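You operate a simulated robot arm through the tools that you are given. There is no shell and no other tool. Be economical: measure what you need, move in short steps, check, and stop when the job is done.

You are at the controls of a simulated two-armed robot. One attempt, no reset.

## Task
Stack the aloe can from the side bench on top of the lychee can. Stack the tub labelled "mango" from the counter by the jugs on top of the tub labelled "pudding". Push the right fridge door shut. Switch the yard switch on. The order is free.

It is judged by the outcome, as a careful person would: the job done as asked, and still so three seconds after it is handed in. It fails if anything else is knocked over, pushed out of place, dropped, spilled or broken.

## Robot
Two 7-joint arms with two-finger parallel grippers on one trunk, on a base that drives. Base frame: it is fixed to the floor where the robot stands at the start and does not move with it; the origin is under the middle of the robot, x ahead of it, y to its left, z up. Lengths are in m, angles in rad, forces in N, time in s.
The left shoulder is at the start at [0.08, 0.171, 1.231], the right one opposite. With the tool pointing down near the work surface each hand reaches from about 0.38 to 0.86 m from the robot's upright axis, wherever it stands, measured 20 degrees to its own side. Places, roughly: can [0.5, 0.25, 1]; right fridge door [-0.2, 3, 0.5]; tub [-1.25, 2.75, 1]; yard switch [0.9, 2.7, 1.3]. Payload 4.4 kg a hand.
Tool frame (each hand has its own): the origin (TCP) lies between the finger pads and is the grasp point; the fingertips stand 0.023 m ahead of it; z points along the fingers, y is the line along which they close. Largest opening 0.094 m; finger width 0.038, thickness 0.01; the body of the gripper, 0.054 by 0.096 m, starts 0.039 m behind the TCP.
Orientation is that of the tool frame in the base frame, as a unit quaternion [x, y, z, w]. With the fingers straight down and closing along the base's y, the tool's x points along the base's -x, its y along +y and its z along -z.

## Interface
- The arms move only by the tool jog_arm. It takes "left_motion", "right_motion" or both (then of equal length, played together; a hand with none holds still); each is text: rows parted by semicolons, each of 7 numbers parted by spaces: the shift along the tool's x, y, z in m, then the turn, a rotation vector about the tool's x, y, z in rad, then the opening in per cent of the stroke, from 0 (shut) to 100 (fully open). In form: dx dy dz ax ay az claw; .... A call has 1 to 12 rows; each row is the pose to reach, as a shift and turn from the pose commanded when the call began, along the tool's axes at that moment. Rows are played at 5 a second. More than 0.05 m and 0.15 rad between two rows, or a gripper value outside its range, and nothing of the call is played. A pose out of reach is approached as far as the arm can. The call stops where the force on the tool passes 40 N (or 10 N more than at its start, if that is more) or the arm is blocked; 0.2 s more then pass. The fingers move at their own pace (about 0.072 m/s each) and stop on an object; they squeeze with about 25 N. The grip force told is the motor's: it shows also when the fingers shut on nothing. Time passes only in rows, and 0.2 s behind the last, so rows that repeat a pose let the fingers close. It gives the time, the measured TCP pose, the force on the tool (base axes), the opening and the grip force at its end, in the units of the frame above (readings bear some noise), with the torque about the TCP (base axes, N m) and any sound that the robot's microphone picked up, and new pictures: "show" is both (left out), scene, wrist or none (wrist: the cameras of the hands that moved).
- Cameras (640 x 400 px; columns grow to the right, rows downward): "scene" is now at [0.1702, 0.0533, 1.4124]; the picture's right is [0.54, -0.84, 0.00], its down [-0.22, -0.14, -0.97] and it looks along [0.81, 0.52, -0.26] (base axes); focal length 214 px, centre (320, 200). "left" rides on the left gripper at [0.086, -0.016, -0.074] in its tool frame; the picture's right is [0.18, 0.98, 0.00], its down [-0.58, 0.11, -0.81] and it looks along [-0.79, 0.15, 0.59] (tool axes); focal length 243 px, centre (320, 200). "right" rides on the right gripper at [0.086, 0.016, -0.075] in its tool frame; the picture's right is [-0.18, 0.98, 0.00], its down [-0.58, -0.11, -0.81] and it looks along [-0.79, -0.15, 0.59] (tool axes); focal length 243 px, centre (320, 200). There is no depth. A picture from a camera that has moved, and an enlarged one, comes with that camera's place and axes in the base frame and with its lens. The place of the scene camera against the robot may be out by one fixed shift of up to 0.012 m in any direction.
- slide_trunk(by): slides the trunk up (or, below 0, down) by that many m; the arms and the scene camera ride with it, the base frame stays. It gives what a move gives, with no picture.
- drive_base(legs): drives the robot by 1 to 6 legs, each [ahead, left, turn to the left] in m, m and rad, along the robot's own axes; the way and the turn of a leg run together, so that a leg with both is an arc; at most 1.5 m and 3.142 rad a leg. The arms and the cameras ride along, it lands a little off, and it stops where it bumps. It gives what a move gives, and a new picture of the scene camera.
- aim_head(pan, tilt): turns the head with the scene camera to pan (to the left, within 1.396 rad either way) and tilt (down, from -0.506 to 1.204), counted from straight ahead of the robot. It gives what a move gives, and a new picture of the scene camera.
- inspect(camera, box): a new picture of the part [left, top, right, bottom] of that camera's present view, enlarged. The clock stands still meanwhile.
- job_done(): hands the job in; it is judged then, once.

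Work in short steps. Places have to be worked out from the pictures, the camera data and where the tool is seen: move nearer, look again, correct. Check each grasp and each placing, and mend what went wrong. You have 165 turns and 260 pictures in all, those below and enlarged ones among them. Open the grippers and draw the arms clear of the work before you hand the job in, unless the task says otherwise; then end with one line.

The tools are called after "Emit:" as a command line: name --argument value ..., lists and objects as JSON in quotes. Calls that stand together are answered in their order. jog_arm: Moves the arms, as the interface text tells. Its arguments: {"type":"object","properties":{"left_motion":{"type":"string"},"right_motion":{"type":"string"},"show":{"type":"string","enum":["both","scene","wrist","none"]}},"required":[]} The other tools are called the same way: slide_trunk (by) slides the trunk up or down; drive_base (legs) drives the base; aim_head (pan, tilt) turns the head that bears the scene camera; inspect (camera, box) takes an enlarged picture of a part of a camera's view; job_done () hands the job in.

At the start:

```text
clock: 0.0
left_position: [0.3891, 0.434, 1.3578]
left_tcp_rot: [0.0, 1.0, -0.001, 0.0]
left_ft_force: [0.0, 0.5, -0.5]
left_moment: [0.02, 0.0, -0.02]
left_grip_width: 0.094
left_grip_force: 0.0
right_position: [0.3161, 0.0319, 1.3536]
right_tcp_rot: [0.0, 1.0, 0.0, 0.001]
right_ft_force: [0.8, -0.2, -0.6]
right_moment: [0.0, -0.02, -0.01]
right_grip_width: 0.0942
right_grip_force: 0.1
trunk travel left (down, up): [-0.242, 0.146]
robot x, y, heading: [0.0016, 0.0006, 0.004]
head pan, tilt: [0.572, 0.264]
```

scene: 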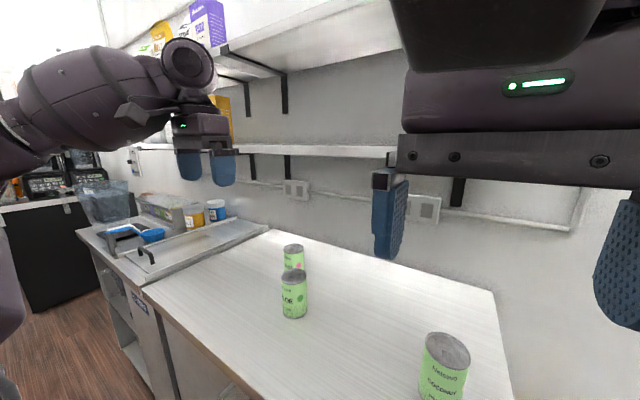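
right: 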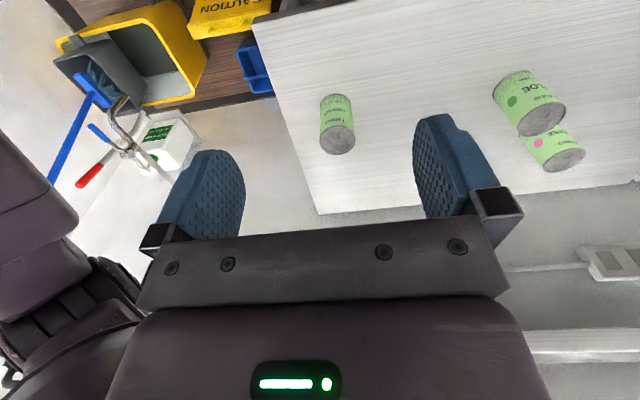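
left: 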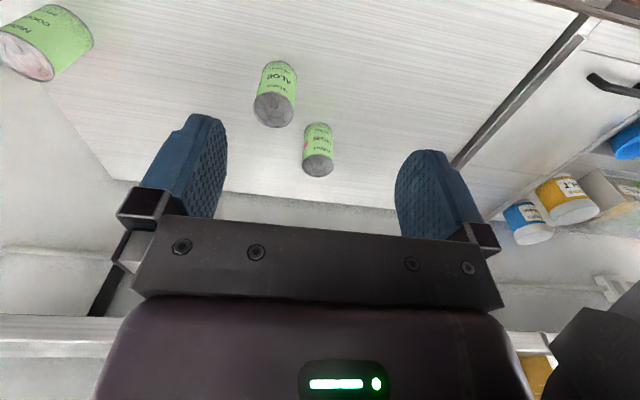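

I see three green cans on the bench: one "ALOE", one behind it, one "coconut" nearer. I look closer at labels.

Emit:
inspect --camera "scene" --box '[250, 220, 350, 340]'

Emit:
inspect --camera "left" --box '[220, 40, 380, 200]'

```text
3.33 times, centred on (300, 280) of scene
camera zoom: at [0.1702, 0.0533, 1.4124], right [0.54, -0.84, 0.0], down [-0.22, -0.14, -0.97], along [0.81, 0.52, -0.26], focal length 715 px, centre (387, -67)
```

zoom: 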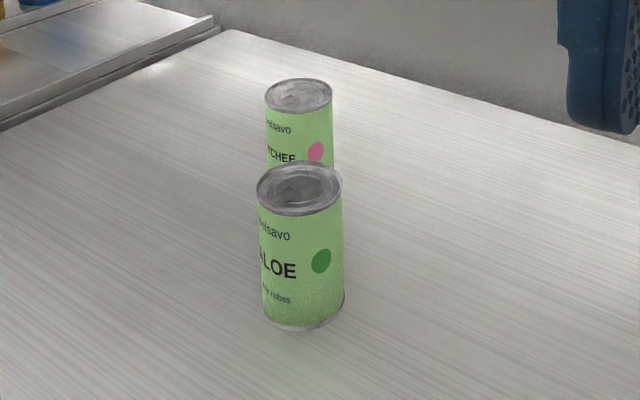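

```text
2.50 times, centred on (300, 120) of left
camera zoom: at [0.2989, 0.4166, 1.432], right [-0.18, 0.98, 0.0], down [0.58, 0.11, 0.81], along [0.79, 0.15, -0.59], focal length 606 px, centre (370, 400)
```

zoom: 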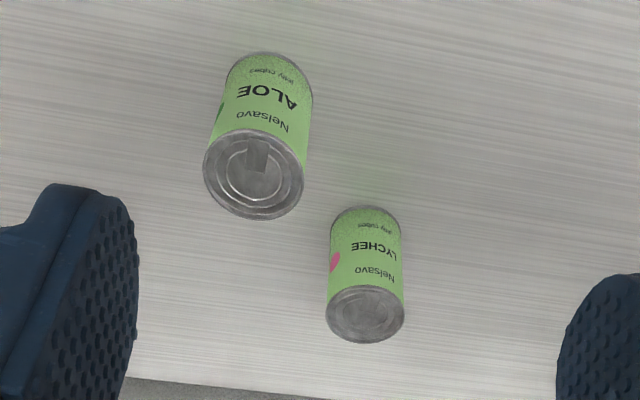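

The aloe can top is near (0.555, 0.384, 1.06), and the lychee top near (0.676, 0.485, 1.06). The can is about 0.068 wide and 0.115 tall. I move the left hand above the aloe.

Emit:
jog_arm --left_motion "-0.028 -0.008 0.035 0 0 0 100; -0.055 -0.017 0.07 0 0 0 100; -0.083 -0.025 0.104 0 0 0 100; -0.111 -0.033 0.139 0 0 0 100; -0.138 -0.042 0.173 0 0 0 100; -0.166 -0.05 0.208 0 0 0 100"

```text
clock: 1.4
left_position: [0.5561, 0.3808, 1.1486]
left_tcp_rot: [0.0, 1.0, 0.0, 0.0]
left_ft_force: [0.1, 0.5, -0.7]
left_moment: [0.01, 0.0, 0.01]
left_grip_width: 0.0942
left_grip_force: 0.1
right_position: [0.3175, 0.0311, 1.352]
right_tcp_rot: [0.0, 1.0, 0.0, -0.001]
right_ft_force: [1.0, 0.8, 0.4]
right_moment: [0.0, 0.0, 0.0]
right_grip_width: 0.0943
right_grip_force: 0.0
trunk travel left (down, up): [-0.242, 0.146]
robot x, y, heading: [-0.0012, 0.0034, 0.003]
head pan, tilt: [0.572, 0.264]
camera scene: at [0.1719, 0.0529, 1.412], right [0.54, -0.84, 0.0], down [-0.22, -0.14, -0.97], along [0.81, 0.52, -0.26], focal length 214 px, centre (320, 200)
camera left: at [0.4675, 0.3648, 1.2228], right [-0.18, 0.98, 0.0], down [0.58, 0.11, 0.81], along [0.79, 0.15, -0.59], focal length 243 px, centre (320, 200)
```

scene: 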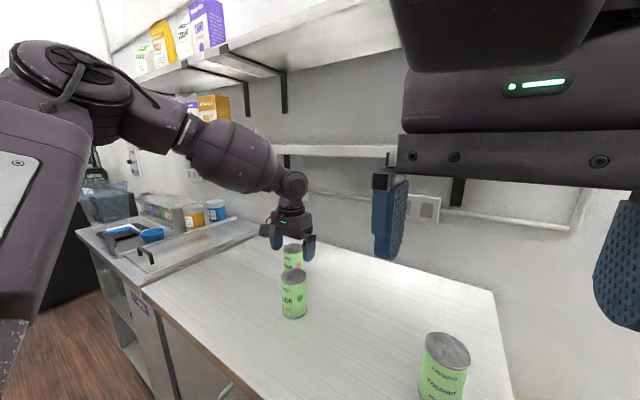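
left: 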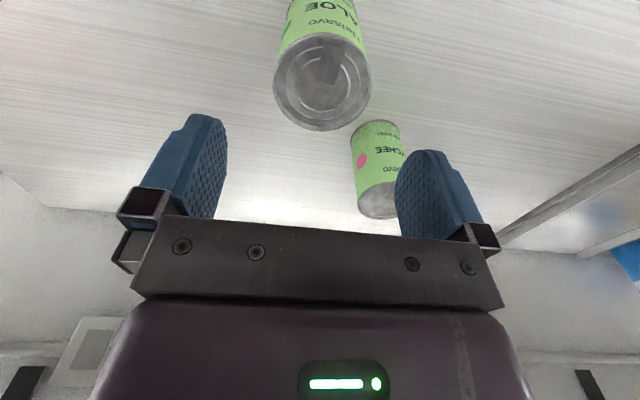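

The wrist view puts the aloe top at (0.553, 0.382), right under the TCP. I go down 0.113 with the claw open, and stop if there is contact.

Emit:
jog_arm --left_motion "0.002 0.001 0.04 0 0 0 100; 0.002 0.001 0.08 0 0 0 100; 0.002 0.001 0.113 0 0 0 100"

```text
clock: 2.2
left_position: [0.552, 0.3843, 1.0366]
left_tcp_rot: [0.0, 1.0, 0.0, 0.0]
left_ft_force: [-0.3, -0.4, -0.8]
left_moment: [-0.02, 0.05, 0.0]
left_grip_width: 0.0939
left_grip_force: 0.0
right_position: [0.3166, 0.0313, 1.3532]
right_tcp_rot: [0.0, 1.0, 0.0, -0.002]
right_ft_force: [0.2, 0.1, -0.7]
right_moment: [-0.04, 0.03, -0.02]
right_grip_width: 0.0938
right_grip_force: 0.1
trunk travel left (down, up): [-0.242, 0.146]
robot x, y, heading: [0.0002, -0.0016, 0.002]
head pan, tilt: [0.572, 0.264]
camera scene: at [0.171, 0.0536, 1.4123], right [0.54, -0.84, 0.0], down [-0.22, -0.14, -0.97], along [0.81, 0.52, -0.26], focal length 214 px, centre (320, 200)
camera left: at [0.4631, 0.3671, 1.1098], right [-0.18, 0.98, 0.0], down [0.58, 0.11, 0.81], along [0.79, 0.15, -0.59], focal length 243 px, centre (320, 200)
```

scene: 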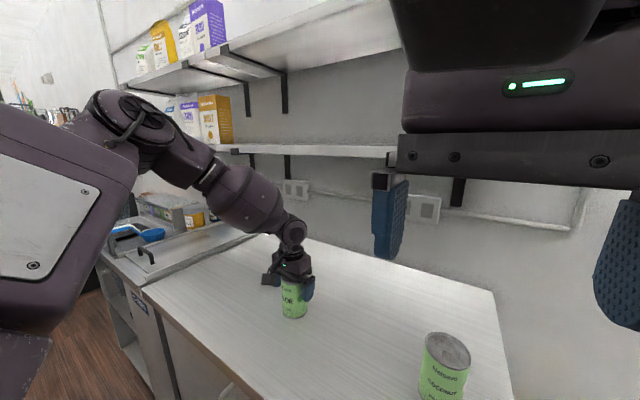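
left: 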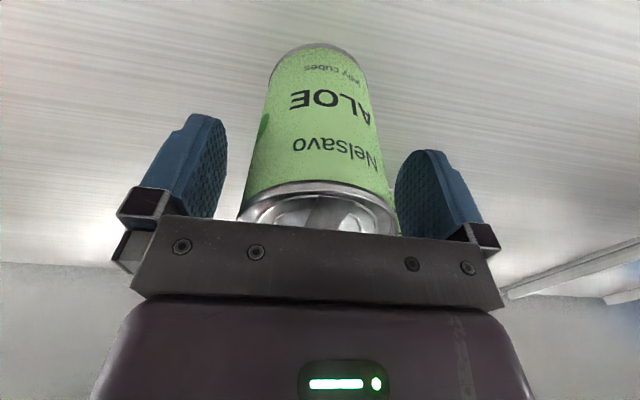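

The can stands between the fingers, so I close the claw.

Emit:
jog_arm --left_motion "0 0 0 0 0 0 60; 0 0 0 0 0 0 40; 0 0 0 0 0 0 40; 0 0 0 0 0 0 40" --show "wrist"

```text
clock: 3.2
left_position: [0.5516, 0.3825, 1.0385]
left_tcp_rot: [0.0, 1.0, 0.0, 0.0]
left_ft_force: [-1.9, -0.4, 1.7]
left_moment: [0.04, -0.08, 0.01]
left_grip_width: 0.0677
left_grip_force: 24.9
right_position: [0.3169, 0.031, 1.3526]
right_tcp_rot: [0.0, 1.0, 0.0, 0.0]
right_ft_force: [-0.3, -0.6, -0.1]
right_moment: [0.02, 0.03, -0.02]
right_grip_width: 0.0942
right_grip_force: 0.2
trunk travel left (down, up): [-0.242, 0.146]
robot x, y, heading: [-0.0006, 0.0019, -0.002]
head pan, tilt: [0.572, 0.264]
camera left: at [0.4623, 0.3669, 1.1107], right [-0.18, 0.98, 0.0], down [0.58, 0.11, 0.81], along [0.79, 0.15, -0.59], focal length 243 px, centre (320, 200)
```

left: 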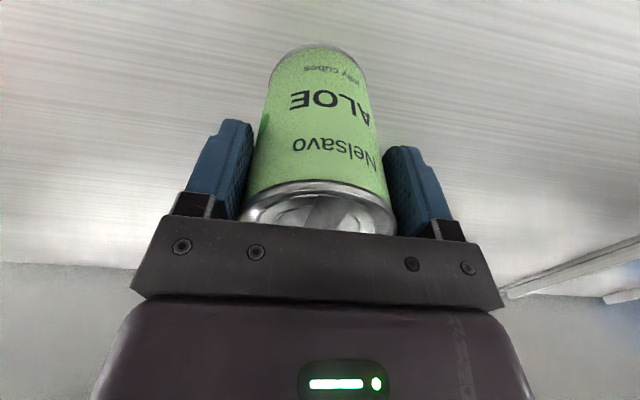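

The grip holds at 0.0677 m. I lift 0.15 straight up.

Emit:
jog_arm --left_motion "0 0 -0.04 0 0 0 40; 0 0 -0.08 0 0 0 40; 0 0 -0.12 0 0 0 40; 0 0 -0.155 0 0 0 40"

```text
clock: 4.2
left_position: [0.5532, 0.385, 1.1915]
left_tcp_rot: [0.0, 1.0, 0.001, 0.0]
left_ft_force: [-0.3, -0.5, -5.9]
left_moment: [0.02, 0.07, 0.0]
left_grip_width: 0.0675
left_grip_force: 25.2
right_position: [0.3166, 0.0314, 1.3534]
right_tcp_rot: [0.001, 1.0, 0.0, 0.0]
right_ft_force: [0.2, 0.3, -0.8]
right_moment: [0.04, -0.01, 0.05]
right_grip_width: 0.0941
right_grip_force: 0.0
trunk travel left (down, up): [-0.242, 0.146]
robot x, y, heading: [0.0022, -0.002, 0.002]
head pan, tilt: [0.572, 0.264]
camera scene: at [0.1699, 0.0531, 1.4125], right [0.54, -0.84, 0.0], down [-0.22, -0.14, -0.97], along [0.81, 0.52, -0.26], focal length 214 px, centre (320, 200)
camera left: at [0.4632, 0.3681, 1.2667], right [-0.18, 0.98, 0.0], down [0.58, 0.11, 0.81], along [0.79, 0.15, -0.59], focal length 243 px, centre (320, 200)
```

scene: 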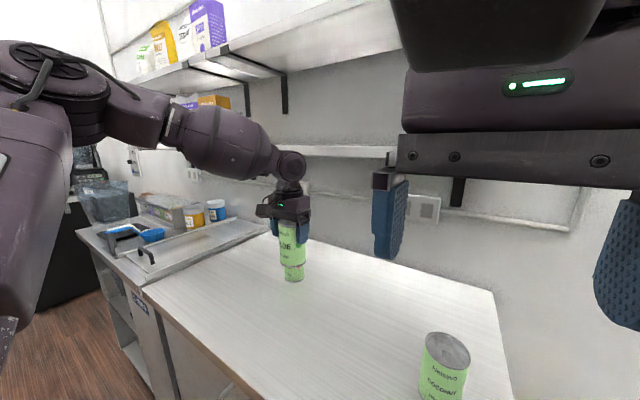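
left: 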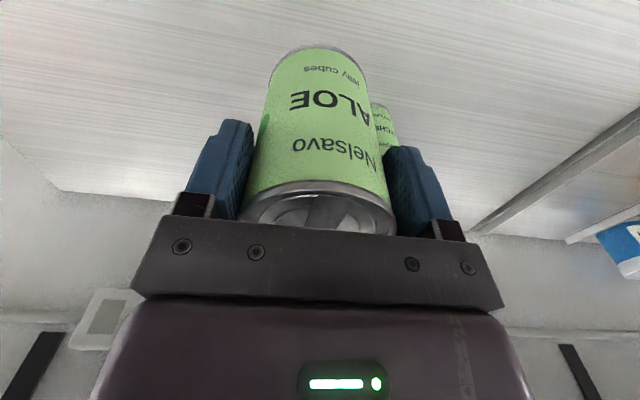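

Lifted cleanly with a load of about 0.6 kg. I inspect the scene to refine the lychee's place.

Emit:
inspect --camera "scene" --box '[255, 220, 335, 290]'

Emit:
inspect --camera "right" --box '[480, 40, 620, 180]'

```text
5.71 times, centred on (295, 255) of scene
camera zoom: at [0.1699, 0.0531, 1.4125], right [0.54, -0.84, 0.0], down [-0.22, -0.14, -0.97], along [0.81, 0.52, -0.26], focal length 1226 px, centre (463, -114)
```

zoom: 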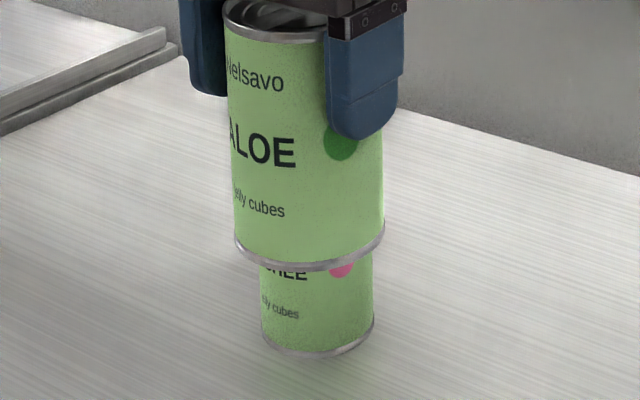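

```text
2.86 times, centred on (550, 110) of right
camera zoom: at [0.2297, 0.0478, 1.4287], right [0.18, 0.98, 0.0], down [0.58, -0.11, 0.81], along [0.79, -0.15, -0.59], focal length 693 px, centre (-337, 457)
```

zoom: 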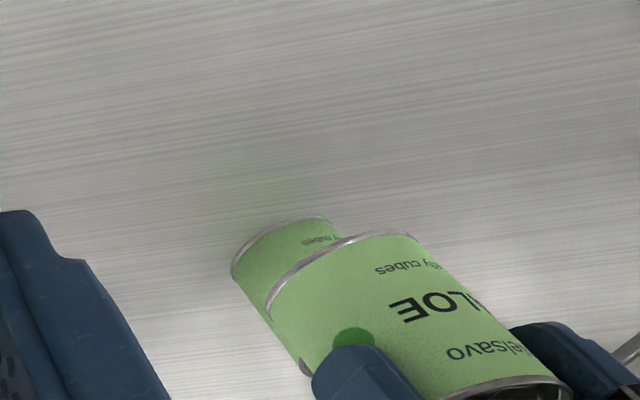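

Lychee refines to about (0.675, 0.485). I carry the aloe above it at this height (about 35 mm clearance), watching the shelf.

Emit:
jog_arm --left_motion "-0.03 0.025 0 0 0 0 40; -0.06 0.05 0 0 0 0 40; -0.09 0.075 0 0 0 0 40; -0.122 0.1 0 0 0 0 40; -0.122 0.1 0 0 0 0 40"

```text
clock: 5.6
left_position: [0.6415, 0.466, 1.1936]
left_tcp_rot: [0.017, 1.0, 0.003, -0.008]
left_ft_force: [-0.2, 0.2, -5.3]
left_moment: [-0.01, 0.02, 0.02]
left_grip_width: 0.0673
left_grip_force: 24.7
left hand out of reach, approached as far as the arm can: row 4, 5
right_position: [0.2909, 0.0247, 1.3611]
right_tcp_rot: [-0.003, 1.0, 0.003, 0.009]
right_ft_force: [-0.5, 0.6, -0.9]
right_moment: [0.0, -0.03, 0.01]
right_grip_width: 0.0941
right_grip_force: 0.1
trunk travel left (down, up): [-0.242, 0.146]
robot x, y, heading: [-0.007, -0.0036, 0.006]
head pan, tilt: [0.572, 0.264]
stopped in row 5 (left hand): the arm was blocked; the commanded pose is now the measured one
camera scene: at [0.1449, 0.0454, 1.4169], right [0.55, -0.84, 0.0], down [-0.2, -0.14, -0.97], along [0.81, 0.53, -0.25], focal length 214 px, centre (320, 200)
camera left: at [0.553, 0.4512, 1.2691], right [-0.15, 0.99, 0.01], down [0.6, 0.08, 0.8], along [0.79, 0.13, -0.6], focal length 243 px, centre (320, 200)
```

scene: 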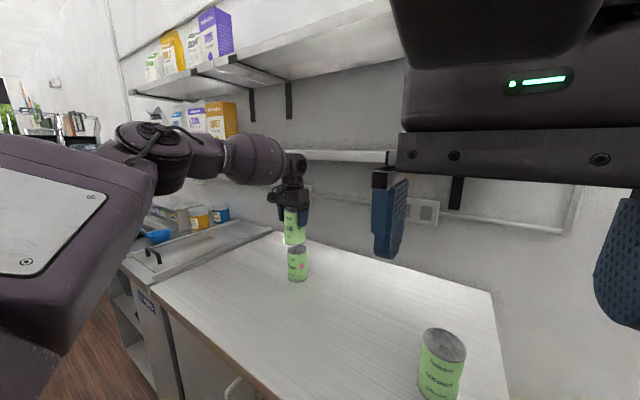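
left: 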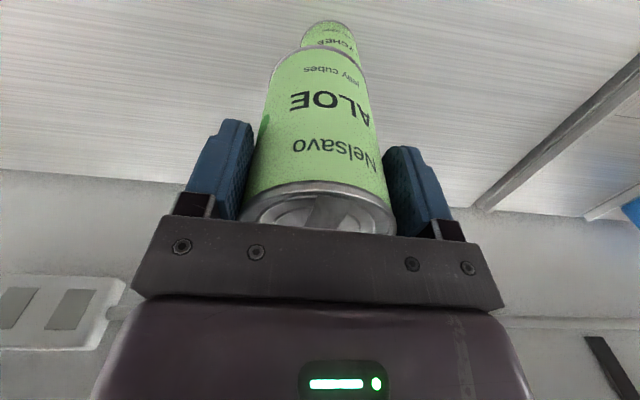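

The arm ran out of reach or met the shelf, and the robot leaned. I back off and level the tool, then I will drive a little to the left for more reach.

Emit:
jog_arm --left_motion "0.03 -0.02 0.0 0.003 -0.008 -0.017 40; 0.06 -0.04 0.0 0.006 -0.016 -0.034 40; 0.06 -0.04 0 0.006 -0.016 -0.034 40"

Emit:
aim_head --pan 0.65 --tilt 0.1

```text
clock: 6.4
left_position: [0.6032, 0.4389, 1.176]
left_tcp_rot: [-0.005, 1.0, -0.002, -0.01]
left_ft_force: [0.4, -0.1, -5.9]
left_moment: [-0.02, 0.07, 0.01]
left_grip_width: 0.0676
left_grip_force: 24.5
right_position: [0.3193, 0.0321, 1.3511]
right_tcp_rot: [-0.001, 1.0, 0.0, -0.003]
right_ft_force: [0.1, -0.1, 0.0]
right_moment: [0.0, 0.03, 0.0]
right_grip_width: 0.0942
right_grip_force: 0.0
trunk travel left (down, up): [-0.242, 0.146]
robot x, y, heading: [-0.0044, -0.0029, 0.005]
head pan, tilt: [0.572, 0.264]
camera scene: at [0.1721, 0.054, 1.4112], right [0.54, -0.84, 0.0], down [-0.22, -0.14, -0.96], along [0.81, 0.52, -0.26], focal length 214 px, centre (320, 200)
camera left: at [0.5147, 0.422, 1.253], right [-0.19, 0.98, 0.0], down [0.6, 0.12, 0.79], along [0.78, 0.15, -0.61], focal length 243 px, centre (320, 200)
```

scene: 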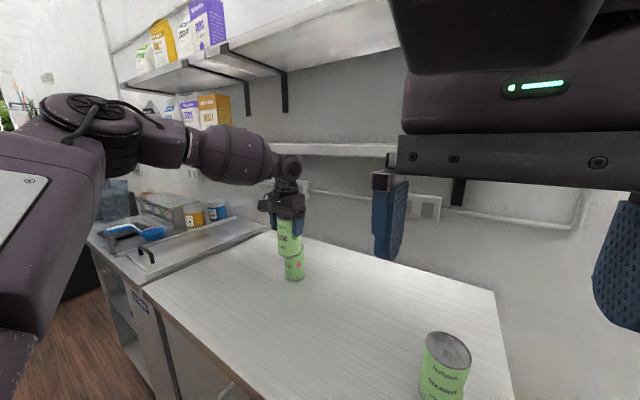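
left: 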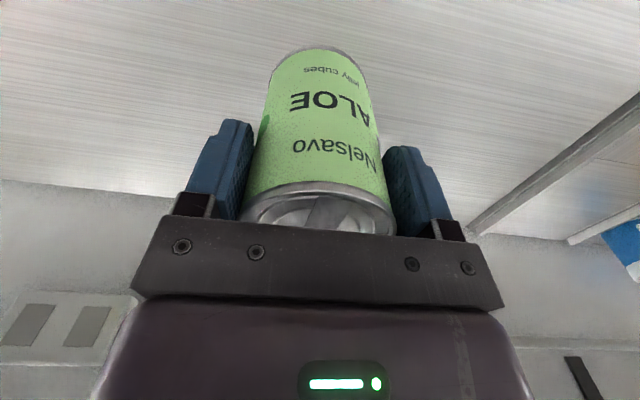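

```text
clock: 7.1
left_position: [0.5994, 0.4363, 1.1812]
left_tcp_rot: [-0.003, 1.0, -0.002, -0.008]
left_ft_force: [-0.1, 0.0, -4.9]
left_moment: [0.02, 0.04, 0.01]
left_grip_width: 0.0676
left_grip_force: 24.6
right_position: [0.3135, 0.0309, 1.3539]
right_tcp_rot: [-0.001, 1.0, 0.0, 0.0]
right_ft_force: [-0.4, 0.0, -0.3]
right_moment: [0.0, -0.02, -0.02]
right_grip_width: 0.0938
right_grip_force: 0.0
trunk travel left (down, up): [-0.242, 0.146]
robot x, y, heading: [0.0009, -0.0002, 0.008]
head pan, tilt: [0.649, 0.099]
camera scene: at [0.1622, 0.0572, 1.4277], right [0.61, -0.8, 0.0], down [-0.08, -0.06, -0.99], along [0.79, 0.6, -0.1], focal length 214 px, centre (320, 200)
```

scene: 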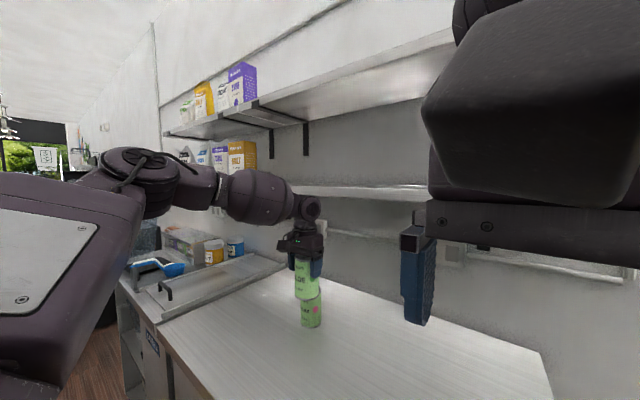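

The wrist ball is at the shelf's height, so a vertical grip cannot get under it. I put the aloe back on the bench near its old place and will regrasp it with the hand pitched about 43°.

Emit:
jog_arm --left_motion "0.024 -0.027 0 -0.002 -0.008 0.003 40; 0.047 -0.054 0 -0.004 -0.016 0.006 40; 0.047 -0.054 0.045 -0.004 -0.016 0.006 40; 0.047 -0.054 0.09 -0.004 -0.016 0.006 40; 0.047 -0.054 0.125 -0.004 -0.016 0.006 40; 0.047 -0.054 0.137 -0.004 -0.016 0.006 40; 0.047 -0.054 0.137 -0.004 -0.016 0.006 40" --show "scene"

```text
clock: 8.7
left_position: [0.5517, 0.3822, 1.0437]
left_tcp_rot: [-0.001, 1.0, 0.002, -0.001]
left_ft_force: [0.0, -0.1, -4.8]
left_moment: [-0.01, 0.06, 0.0]
left_grip_width: 0.0674
left_grip_force: 25.0
right_position: [0.3142, 0.0307, 1.3519]
right_tcp_rot: [-0.002, 1.0, 0.0, -0.001]
right_ft_force: [-0.2, 0.5, 0.2]
right_moment: [0.02, 0.0, 0.01]
right_grip_width: 0.0939
right_grip_force: 0.1
trunk travel left (down, up): [-0.242, 0.146]
robot x, y, heading: [-0.0014, -0.0002, 0.0]
head pan, tilt: [0.649, 0.099]
camera scene: at [0.1628, 0.0574, 1.4276], right [0.61, -0.8, 0.0], down [-0.08, -0.06, -0.99], along [0.79, 0.6, -0.1], focal length 214 px, centre (320, 200)
```

scene: 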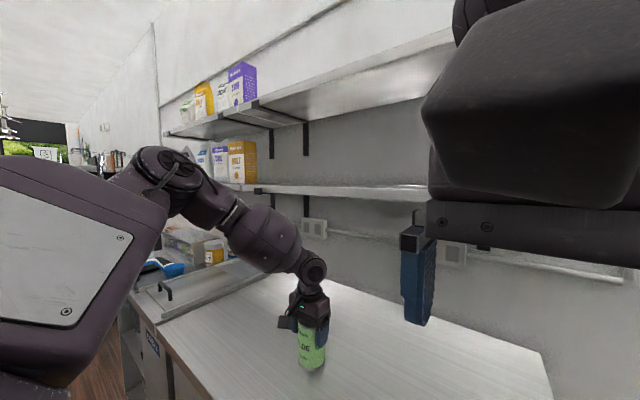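

Still full weight, about 5 mm above the bench. I lower slowly until it bears.

Emit:
jog_arm --left_motion "0 0 0.003 0 0 0 40; 0 0 0.005 0 0 0 40; 0 0 0.006 0 0 0 40; 0 0 0.006 0 0 0 40" --show "none"

```text
clock: 9.7
left_position: [0.5519, 0.3835, 1.0391]
left_tcp_rot: [-0.001, 1.0, 0.001, 0.0]
left_ft_force: [-0.2, -0.7, -5.0]
left_moment: [-0.02, 0.04, 0.02]
left_grip_width: 0.0673
left_grip_force: 24.8
right_position: [0.3142, 0.031, 1.3535]
right_tcp_rot: [-0.001, 1.0, 0.0, -0.001]
right_ft_force: [0.3, -0.5, -0.5]
right_moment: [0.0, 0.03, 0.02]
right_grip_width: 0.094
right_grip_force: 0.0
trunk travel left (down, up): [-0.242, 0.146]
robot x, y, heading: [-0.0003, -0.0024, 0.002]
head pan, tilt: [0.649, 0.099]
```

Emit:
jog_arm --left_motion "0 0 0.001 0 0 0 40; 0 0 0.002 0 0 0 40; 0 0 0.003 0 0 0 40; 0 0 0.003 0 0 0 40" --show "none"

```text
clock: 10.7
left_position: [0.5518, 0.3822, 1.0366]
left_tcp_rot: [-0.001, 1.0, 0.001, 0.0]
left_ft_force: [-1.3, 2.1, 3.2]
left_moment: [-0.06, 0.16, -0.02]
left_grip_width: 0.0675
left_grip_force: 25.3
right_position: [0.313, 0.0293, 1.3522]
right_tcp_rot: [-0.002, 1.0, 0.0, 0.0]
right_ft_force: [0.1, 0.6, -0.4]
right_moment: [0.02, 0.0, 0.02]
right_grip_width: 0.0942
right_grip_force: 0.1
trunk travel left (down, up): [-0.242, 0.146]
robot x, y, heading: [-0.0016, -0.0026, 0.0]
head pan, tilt: [0.649, 0.099]
```

The weight is now on the bench (+3 N). I open and rise.

Emit:
jog_arm --left_motion "0 0 0 0 0 0 70; 0 0 0 0 0 0 100; 0 0 0 0 0 0 100; 0 0 -0.04 0 0 0 100; 0 0 -0.08 0 0 0 100; 0 0 -0.12 0 0 0 100; 0 0 -0.16 0 0 0 100" --show "wrist"

```text
clock: 12.3
left_position: [0.5511, 0.3828, 1.1977]
left_tcp_rot: [0.0, 1.0, 0.001, 0.001]
left_ft_force: [0.8, -1.0, 0.2]
left_moment: [0.01, 0.0, 0.01]
left_grip_width: 0.0938
left_grip_force: 0.1
right_position: [0.3129, 0.0305, 1.3543]
right_tcp_rot: [0.0, 1.0, 0.0, -0.001]
right_ft_force: [0.0, 0.1, -0.1]
right_moment: [0.01, 0.02, 0.0]
right_grip_width: 0.0937
right_grip_force: 0.0
trunk travel left (down, up): [-0.242, 0.146]
robot x, y, heading: [-0.0023, -0.0008, -0.001]
head pan, tilt: [0.649, 0.099]
camera left: at [0.4616, 0.3652, 1.272], right [-0.18, 0.98, 0.0], down [0.58, 0.11, 0.81], along [0.79, 0.15, -0.59], focal length 243 px, centre (320, 200)
```

left: 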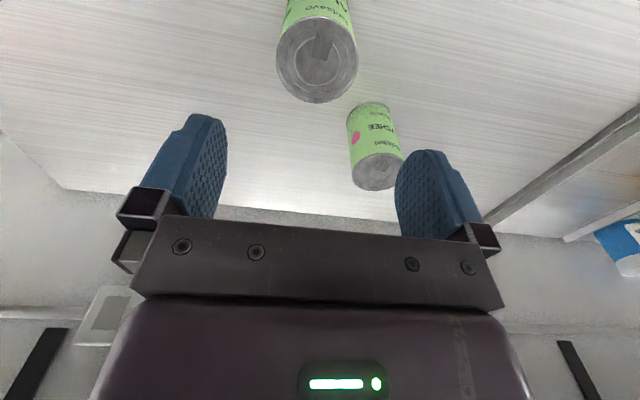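

The aloe is still upright at (0.552, 0.382), top 1.062. I pitch the hand 0.75 rad forward and draw it back to a standoff on the approach line.

Emit:
jog_arm --left_motion "0.03 0 0 0 -0.13 0 100; 0.05 0 0 0 -0.26 0 100; 0.065 0 0.01 0 -0.39 0 100; 0.081 0 0.03 0 -0.52 0 100; 0.081 0 0.05 0 -0.65 0 100; 0.081 0 0.063 0 -0.75 0 100; 0.081 0 0.063 0 -0.75 0 100"

```text
clock: 13.9
left_position: [0.4724, 0.3802, 1.1351]
left_tcp_rot: [-0.001, 0.93, 0.001, 0.367]
left_ft_force: [0.3, 0.2, 0.2]
left_moment: [0.0, -0.03, -0.03]
left_grip_width: 0.094
left_grip_force: 0.1
right_position: [0.3154, 0.0307, 1.352]
right_tcp_rot: [-0.001, 1.0, 0.0, -0.001]
right_ft_force: [-0.2, -0.6, -0.4]
right_moment: [-0.03, -0.02, -0.03]
right_grip_width: 0.0941
right_grip_force: 0.0
trunk travel left (down, up): [-0.242, 0.146]
robot x, y, heading: [-0.0018, 0.0001, 0.004]
head pan, tilt: [0.649, 0.099]
camera scene: at [0.1625, 0.0566, 1.4277], right [0.61, -0.8, 0.0], down [-0.08, -0.06, -1.0], along [0.79, 0.6, -0.1], focal length 214 px, centre (320, 200)
camera left: at [0.3551, 0.3635, 1.1295], right [-0.14, 0.98, -0.12], down [-0.13, 0.11, 0.99], along [0.98, 0.15, 0.11], focal length 243 px, centre (320, 200)
```

scene: 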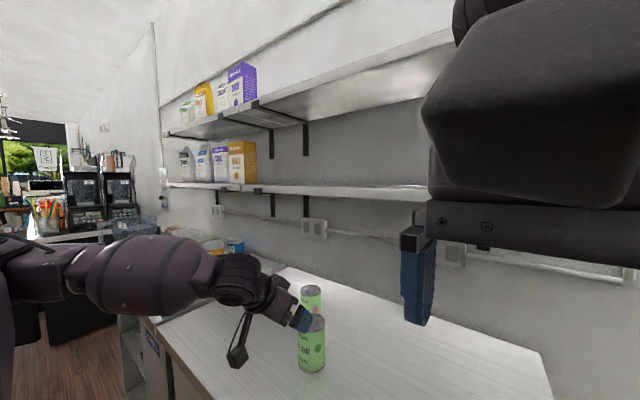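
left: 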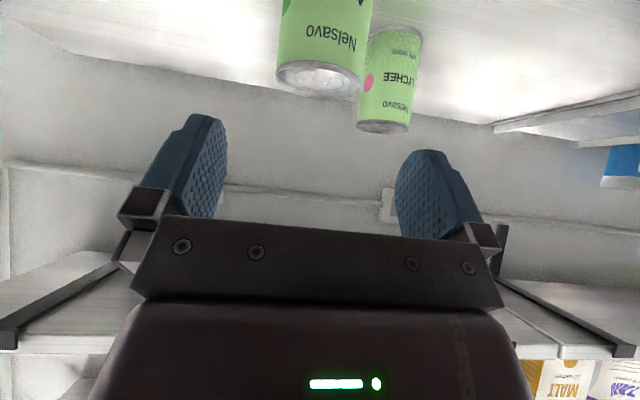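

Good pose. Now I slide along the tool axis toward the can.

Emit:
jog_arm --left_motion "0.001 0.001 0.04 0 0 0 100; 0.002 0.001 0.08 0 0 0 100; 0.003 0.001 0.105 0 0 0 100; 0.003 0.001 0.117 0 0 0 100"

```text
clock: 14.9
left_position: [0.5493, 0.3832, 1.0466]
left_tcp_rot: [0.001, 0.93, 0.0, 0.366]
left_ft_force: [0.1, 0.1, 0.3]
left_moment: [-0.03, 0.02, 0.01]
left_grip_width: 0.094
left_grip_force: 0.0
right_position: [0.3141, 0.0306, 1.3525]
right_tcp_rot: [-0.001, 1.0, -0.001, -0.001]
right_ft_force: [0.6, 0.2, 0.3]
right_moment: [0.02, 0.02, -0.02]
right_grip_width: 0.0942
right_grip_force: 0.1
trunk travel left (down, up): [-0.242, 0.146]
robot x, y, heading: [0.0005, -0.004, -0.0]
head pan, tilt: [0.649, 0.099]
camera scene: at [0.1626, 0.0572, 1.4277], right [0.61, -0.8, 0.0], down [-0.08, -0.06, -0.99], along [0.79, 0.6, -0.1], focal length 214 px, centre (320, 200)
camera left: at [0.4319, 0.3661, 1.0414], right [-0.14, 0.98, -0.12], down [-0.13, 0.11, 0.99], along [0.98, 0.15, 0.11], focal length 243 px, centre (320, 200)
```

scene: 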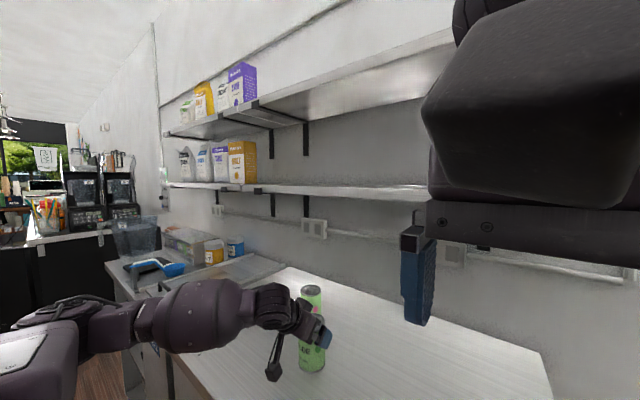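
left: 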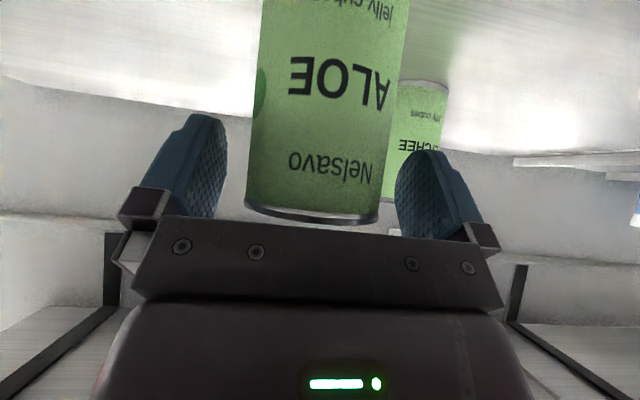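

The can is between the pads, so I close the claw.

Emit:
jog_arm --left_motion "0 0 0 0 0 0 75; 0 0 0 0 0 0 40; 0 0 0 0 0 0 40; 0 0 0 0 0 0 40" --show "wrist"

Emit:
jog_arm --left_motion "-0.0273 0 -0.0292 0 0 0 40; -0.0546 0 -0.0585 0 0 0 40; -0.082 0 -0.0877 0 0 0 40; -0.1023 0 -0.1097 0 0 0 40; -0.1023 0 -0.1097 0 0 0 40"

```text
clock: 15.9
left_position: [0.5478, 0.3831, 1.0468]
left_tcp_rot: [0.0, 0.931, 0.001, 0.366]
left_ft_force: [1.2, -0.7, 0.7]
left_moment: [-0.27, -0.19, 0.01]
left_grip_width: 0.0675
left_grip_force: 24.3
right_position: [0.3141, 0.031, 1.3533]
right_tcp_rot: [-0.001, 1.0, 0.0, 0.0]
right_ft_force: [-0.7, 0.1, 0.2]
right_moment: [0.05, 0.01, -0.01]
right_grip_width: 0.0941
right_grip_force: 0.0
trunk travel left (down, up): [-0.242, 0.146]
robot x, y, heading: [-0.0056, -0.0002, 0.002]
head pan, tilt: [0.649, 0.099]
camera left: at [0.4317, 0.3661, 1.0416], right [-0.14, 0.98, -0.12], down [-0.13, 0.11, 0.99], along [0.98, 0.15, 0.11], focal length 243 px, centre (320, 200)
```

left: 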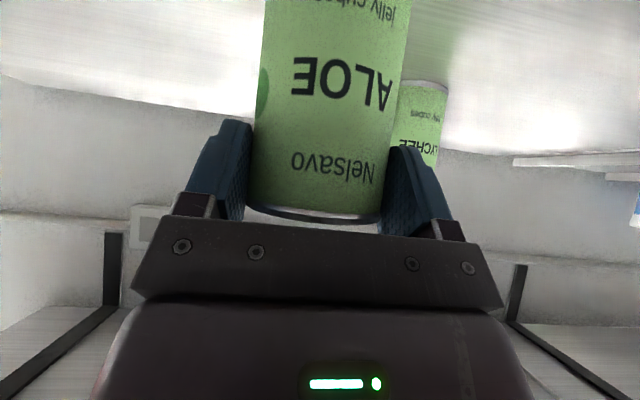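

```text
clock: 17.1
left_position: [0.5477, 0.3829, 1.1963]
left_tcp_rot: [0.0, 0.931, 0.001, 0.366]
left_ft_force: [0.7, -0.1, -4.6]
left_moment: [-0.01, 0.07, 0.02]
left_grip_width: 0.0674
left_grip_force: 25.3
right_position: [0.3134, 0.0311, 1.3528]
right_tcp_rot: [-0.001, 1.0, -0.001, -0.001]
right_ft_force: [-0.2, -0.4, -0.7]
right_moment: [0.0, -0.02, 0.02]
right_grip_width: 0.0941
right_grip_force: 0.1
trunk travel left (down, up): [-0.242, 0.146]
robot x, y, heading: [-0.0004, 0.0, 0.002]
head pan, tilt: [0.649, 0.099]
camera scene: at [0.1631, 0.0576, 1.4275], right [0.61, -0.8, 0.0], down [-0.08, -0.06, -0.99], along [0.79, 0.6, -0.1], focal length 214 px, centre (320, 200)
camera left: at [0.4312, 0.3654, 1.1908], right [-0.14, 0.98, -0.12], down [-0.12, 0.11, 0.99], along [0.98, 0.15, 0.11], focal length 243 px, centre (320, 200)
```

scene: 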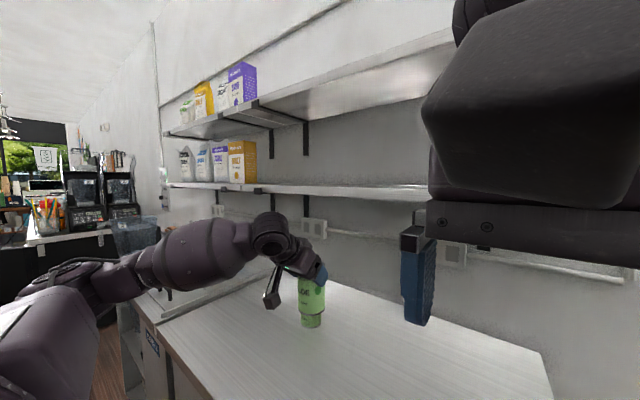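
left: 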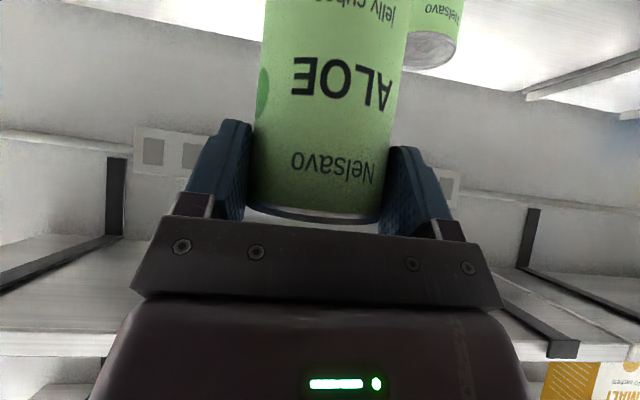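

Lifted upright. I translate by the measured can-to-can offset, (0.121, 0.101), keeping this height.

Emit:
jog_arm --left_motion "-0.022 0.025 0.0206 0 0 0 40; -0.044 0.05 0.0413 0 0 0 40; -0.066 0.076 0.062 0 0 0 40; -0.0885 0.101 0.0825 0 0 0 40; -0.0885 0.101 0.0825 0 0 0 40"

```text
clock: 18.3
left_position: [0.6714, 0.4842, 1.1955]
left_tcp_rot: [0.0, 0.93, 0.0, 0.367]
left_ft_force: [-0.6, 1.0, -5.0]
left_moment: [-0.02, 0.06, -0.01]
left_grip_width: 0.0675
left_grip_force: 24.7
right_position: [0.3119, 0.0312, 1.3539]
right_tcp_rot: [-0.002, 1.0, 0.001, 0.0]
right_ft_force: [0.7, 0.4, -0.7]
right_moment: [0.0, 0.0, 0.0]
right_grip_width: 0.0938
right_grip_force: 0.0
trunk travel left (down, up): [-0.242, 0.146]
robot x, y, heading: [-0.0023, -0.0044, -0.003]
head pan, tilt: [0.649, 0.099]
camera scene: at [0.162, 0.0572, 1.4278], right [0.61, -0.8, 0.0], down [-0.08, -0.06, -1.0], along [0.79, 0.6, -0.1], focal length 214 px, centre (320, 200)
camera left: at [0.5538, 0.4677, 1.1907], right [-0.14, 0.98, -0.12], down [-0.13, 0.11, 0.99], along [0.98, 0.15, 0.11], focal length 243 px, centre (320, 200)
```

scene: 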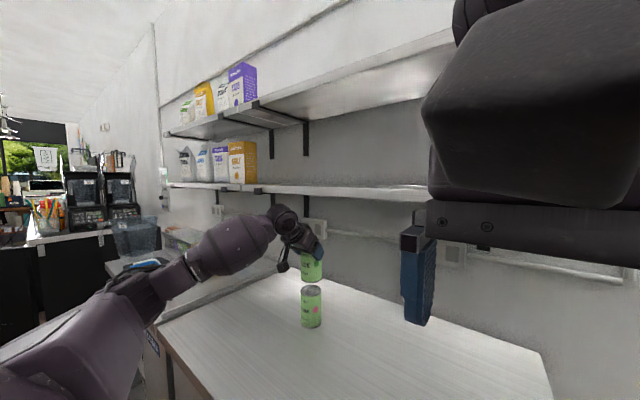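
left: 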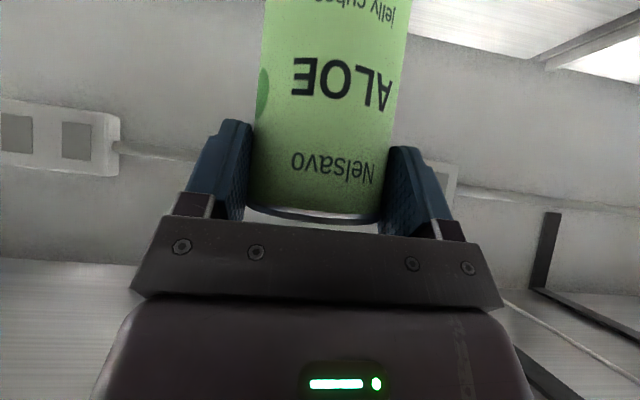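

Emit:
inspect --camera "scene" --box '[270, 230, 350, 340]'

Emit:
inspect --camera "right" --box '[480, 80, 640, 240]'

```text
3.64 times, centred on (310, 285) of scene
camera zoom: at [0.162, 0.0572, 1.4278], right [0.61, -0.8, 0.0], down [-0.08, -0.06, -1.0], along [0.79, 0.6, -0.1], focal length 780 px, centre (356, -109)
```

zoom: 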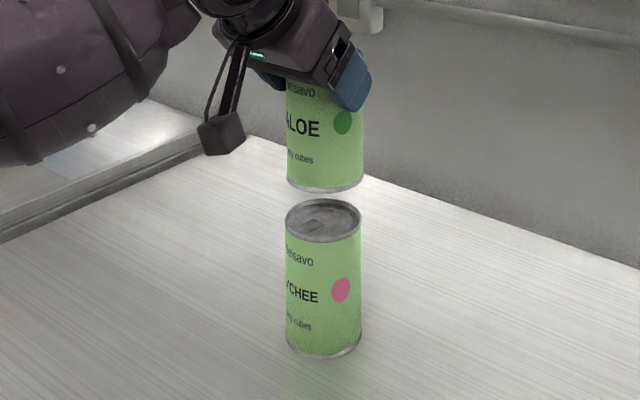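

```text
2.50 times, centred on (560, 160) of right
camera zoom: at [0.227, 0.0471, 1.4287], right [0.18, 0.98, 0.0], down [0.58, -0.11, 0.81], along [0.79, -0.15, -0.59], focal length 606 px, centre (-280, 300)
```

zoom: 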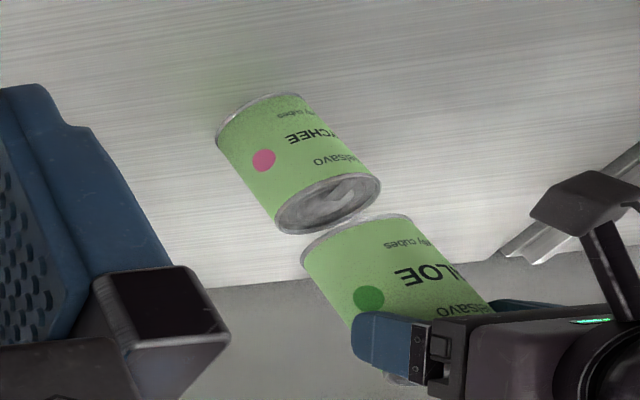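

The views from both cameras show the aloe on the lychee's axis to within about 1 mm. The gap is about 0.043. I lower 0.037 first.

Emit:
jog_arm --left_motion "0.0136 0 0.0146 0 0 0 40; 0.0218 0 0.0234 0 0 0 40; 0.0252 0 0.027 0 0 0 40; 0.0252 0 0.027 0 0 0 40" --show "none"

Emit:
inspect --camera "scene" --box '[270, 230, 350, 340]'

Emit:
inspect --camera "right" --box '[480, 80, 640, 240]'

```text
clock: 19.3
left_position: [0.6711, 0.4828, 1.159]
left_tcp_rot: [0.0, 0.93, 0.001, 0.366]
left_ft_force: [0.9, 0.3, -2.7]
left_moment: [-0.07, -0.04, 0.05]
left_grip_width: 0.0673
left_grip_force: 24.9
right_position: [0.3144, 0.0309, 1.3518]
right_tcp_rot: [-0.002, 1.0, 0.0, -0.002]
right_ft_force: [0.6, 0.3, -0.1]
right_moment: [0.0, 0.0, 0.0]
right_grip_width: 0.0941
right_grip_force: 0.1
trunk travel left (down, up): [-0.242, 0.146]
robot x, y, heading: [-0.0043, -0.0022, 0.008]
head pan, tilt: [0.649, 0.099]
```

```text
3.64 times, centred on (310, 285) of scene
camera zoom: at [0.1627, 0.0574, 1.4277], right [0.61, -0.8, 0.0], down [-0.08, -0.06, -0.99], along [0.79, 0.6, -0.1], focal length 780 px, centre (356, -109)
```

zoom: 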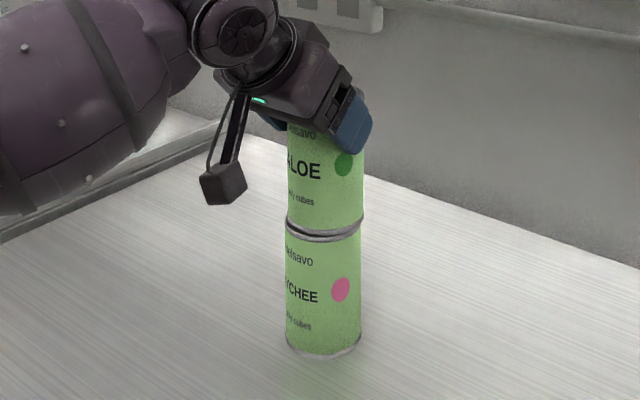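

```text
2.50 times, centred on (560, 160) of right
camera zoom: at [0.2278, 0.0473, 1.4285], right [0.18, 0.98, 0.0], down [0.58, -0.11, 0.81], along [0.79, -0.15, -0.59], focal length 606 px, centre (-280, 300)
```

zoom: 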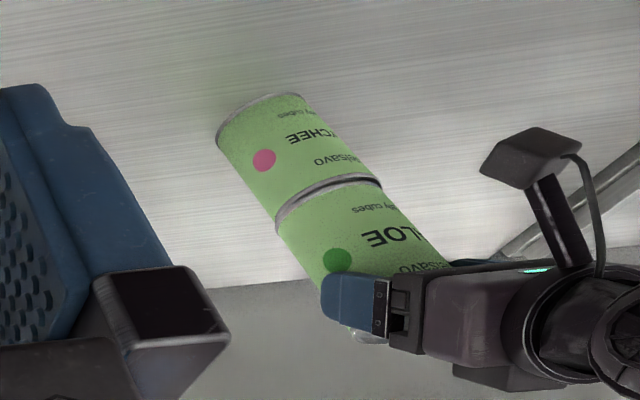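

Nearly seated: the load has begun to transfer, and the alignment is within about 2 mm. I lower 1 mm at a time.

Emit:
jog_arm --left_motion "0.0007 0 0.0007 0 0 0 40; 0.0014 0 0.0015 0 0 0 40; 0.002 0 0.0021 0 0 0 40; 0.002 0 0.0021 0 0 0 40" --show "none"

```text
clock: 20.3
left_position: [0.6692, 0.4819, 1.1586]
left_tcp_rot: [0.0, 0.929, 0.001, 0.37]
left_ft_force: [4.7, -0.6, 13.9]
left_moment: [-0.09, -0.35, 0.17]
left_grip_width: 0.0674
left_grip_force: 24.6
right_position: [0.3127, 0.0293, 1.352]
right_tcp_rot: [-0.001, 1.0, 0.0, -0.001]
right_ft_force: [0.0, -0.2, 0.8]
right_moment: [-0.02, 0.0, -0.01]
right_grip_width: 0.0941
right_grip_force: 0.1
trunk travel left (down, up): [-0.242, 0.146]
robot x, y, heading: [-0.0013, 0.002, 0.005]
head pan, tilt: [0.649, 0.099]
```

Seated at +14 N. I ease up about 1.5 mm to unload, then open slowly.

Emit:
jog_arm --left_motion "-0.001 0 -0.0011 0 0 0 40; -0.0011 0 -0.0012 0 0 0 55; -0.0011 0 -0.0012 0 0 0 75; -0.0011 0 -0.0012 0 0 0 85; -0.0011 0 -0.0012 0 0 0 100; -0.0011 0 -0.0012 0 0 0 100"

```text
clock: 21.7
left_position: [0.6697, 0.4841, 1.1572]
left_tcp_rot: [-0.001, 0.931, 0.001, 0.366]
left_ft_force: [-0.5, 0.3, 0.2]
left_moment: [0.02, -0.02, -0.02]
left_grip_width: 0.0939
left_grip_force: 0.0
right_position: [0.3127, 0.0309, 1.3531]
right_tcp_rot: [-0.001, 1.0, 0.0, -0.001]
right_ft_force: [0.1, -0.2, 0.3]
right_moment: [-0.01, -0.03, -0.03]
right_grip_width: 0.0939
right_grip_force: 0.1
trunk travel left (down, up): [-0.242, 0.146]
robot x, y, heading: [-0.0017, -0.0019, 0.002]
head pan, tilt: [0.649, 0.099]
camera scene: at [0.1624, 0.0572, 1.4277], right [0.61, -0.8, 0.0], down [-0.08, -0.06, -1.0], along [0.79, 0.6, -0.1], focal length 214 px, centre (320, 200)
camera left: at [0.5529, 0.4671, 1.1518], right [-0.14, 0.98, -0.12], down [-0.12, 0.11, 0.99], along [0.98, 0.15, 0.11], focal length 243 px, centre (320, 200)
```

scene: 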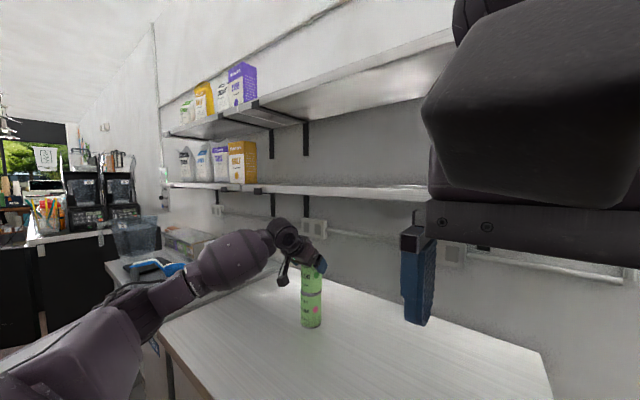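
left: 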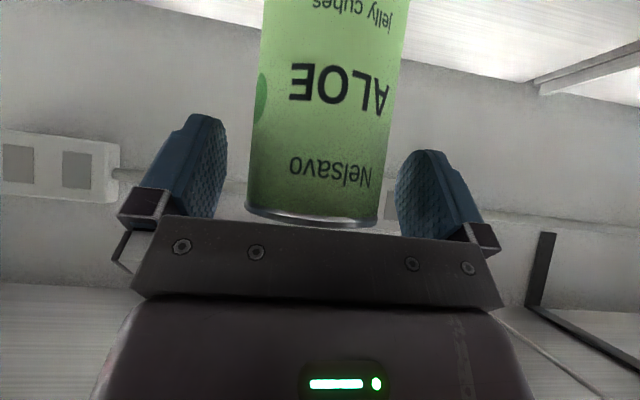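

Released with no tilt. I retreat along the tool axis.

Emit:
jog_arm --left_motion "0 0 -0.03 0 0 0 100; 0 0 -0.07 0 0 0 100; 0 0 -0.12 0 0 0 100; 0 0 -0.16 0 0 0 100; 0 0 -0.2 0 0 0 100"

```text
clock: 22.9
left_position: [0.5315, 0.4817, 1.3044]
left_tcp_rot: [-0.001, 0.93, 0.001, 0.367]
left_ft_force: [-0.3, -0.2, 0.9]
left_moment: [0.01, -0.03, -0.03]
left_grip_width: 0.0943
left_grip_force: 0.0
right_position: [0.3132, 0.0302, 1.3528]
right_tcp_rot: [-0.001, 1.0, 0.0, 0.0]
right_ft_force: [0.0, 0.2, 0.3]
right_moment: [-0.03, 0.0, -0.02]
right_grip_width: 0.0939
right_grip_force: 0.1
trunk travel left (down, up): [-0.242, 0.146]
robot x, y, heading: [-0.0016, -0.0035, 0.001]
head pan, tilt: [0.649, 0.099]
camera scene: at [0.1612, 0.0569, 1.4279], right [0.61, -0.8, 0.0], down [-0.08, -0.06, -1.0], along [0.79, 0.6, -0.1], focal length 214 px, centre (320, 200)
camera left: at [0.415, 0.4663, 1.2998], right [-0.14, 0.98, -0.12], down [-0.13, 0.11, 0.99], along [0.98, 0.15, 0.11], focal length 243 px, centre (320, 200)
```

scene: 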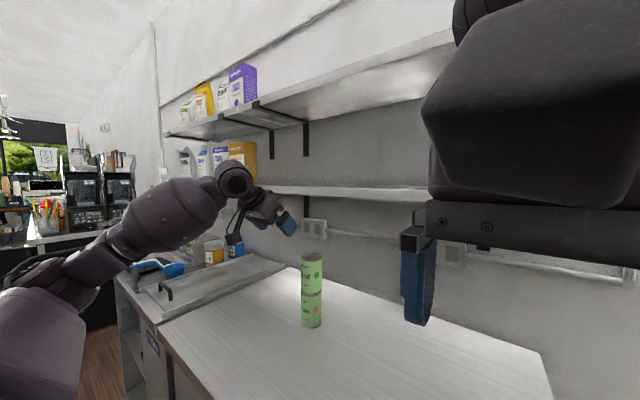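
left: 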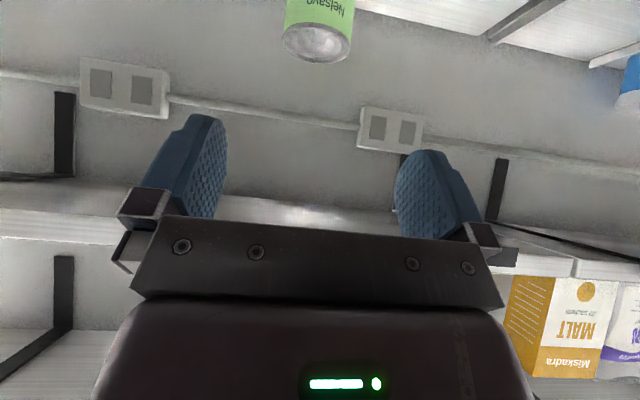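

The first stack stands. I tuck the left hand back and look left toward the other stations.

Emit:
jog_arm --left_motion "0.018 -0.026 -0.025 0 0.13 0 100; 0.036 -0.052 -0.05 0 0.26 0 100; 0.054 -0.078 -0.075 0 0.39 0 100; 0.072 -0.104 -0.1 0 0.52 0 100; 0.089 -0.12 -0.124 0 0.65 0 100; 0.089 -0.12 -0.124 0 0.75 0 100" --show "none"

Emit:
aim_head --pan 1.35 --tilt 0.25

```text
clock: 24.3
left_position: [0.3835, 0.362, 1.3332]
left_tcp_rot: [-0.002, 1.0, 0.002, -0.001]
left_ft_force: [0.0, 0.2, -1.2]
left_moment: [0.0, -0.01, -0.01]
left_grip_width: 0.0942
left_grip_force: 0.1
right_position: [0.3152, 0.0291, 1.3522]
right_tcp_rot: [-0.001, 1.0, 0.0, -0.001]
right_ft_force: [-0.9, -0.3, 0.3]
right_moment: [0.0, 0.0, 0.0]
right_grip_width: 0.0941
right_grip_force: 0.1
trunk travel left (down, up): [-0.242, 0.146]
robot x, y, heading: [-0.0028, -0.0031, 0.005]
head pan, tilt: [0.649, 0.099]
```

```text
clock: 25.4
left_position: [0.383, 0.3624, 1.3325]
left_tcp_rot: [0.0, 1.0, 0.0, 0.001]
left_ft_force: [-0.3, 0.7, -0.4]
left_moment: [0.01, -0.02, 0.0]
left_grip_width: 0.0941
left_grip_force: 0.1
right_position: [0.3136, 0.0308, 1.3535]
right_tcp_rot: [-0.001, 1.0, 0.001, -0.001]
right_ft_force: [0.4, 0.0, -0.8]
right_moment: [0.01, 0.0, 0.03]
right_grip_width: 0.0941
right_grip_force: 0.1
trunk travel left (down, up): [-0.242, 0.146]
robot x, y, heading: [-0.0026, -0.0052, 0.002]
head pan, tilt: [1.349, 0.25]
camera scene: at [0.1097, 0.0926, 1.4137], right [0.98, -0.22, 0.0], down [-0.05, -0.24, -0.97], along [0.21, 0.95, -0.25], focal length 214 px, centre (320, 200)
```

scene: 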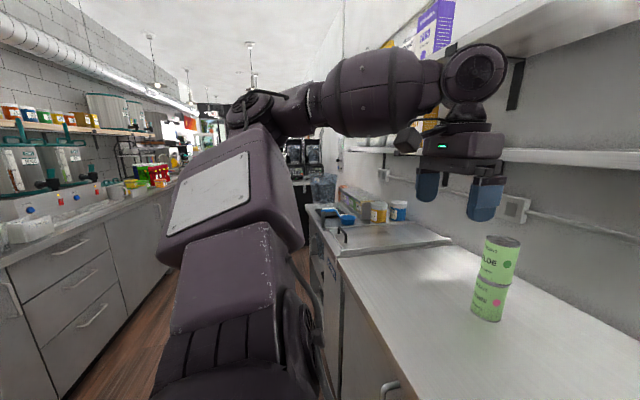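

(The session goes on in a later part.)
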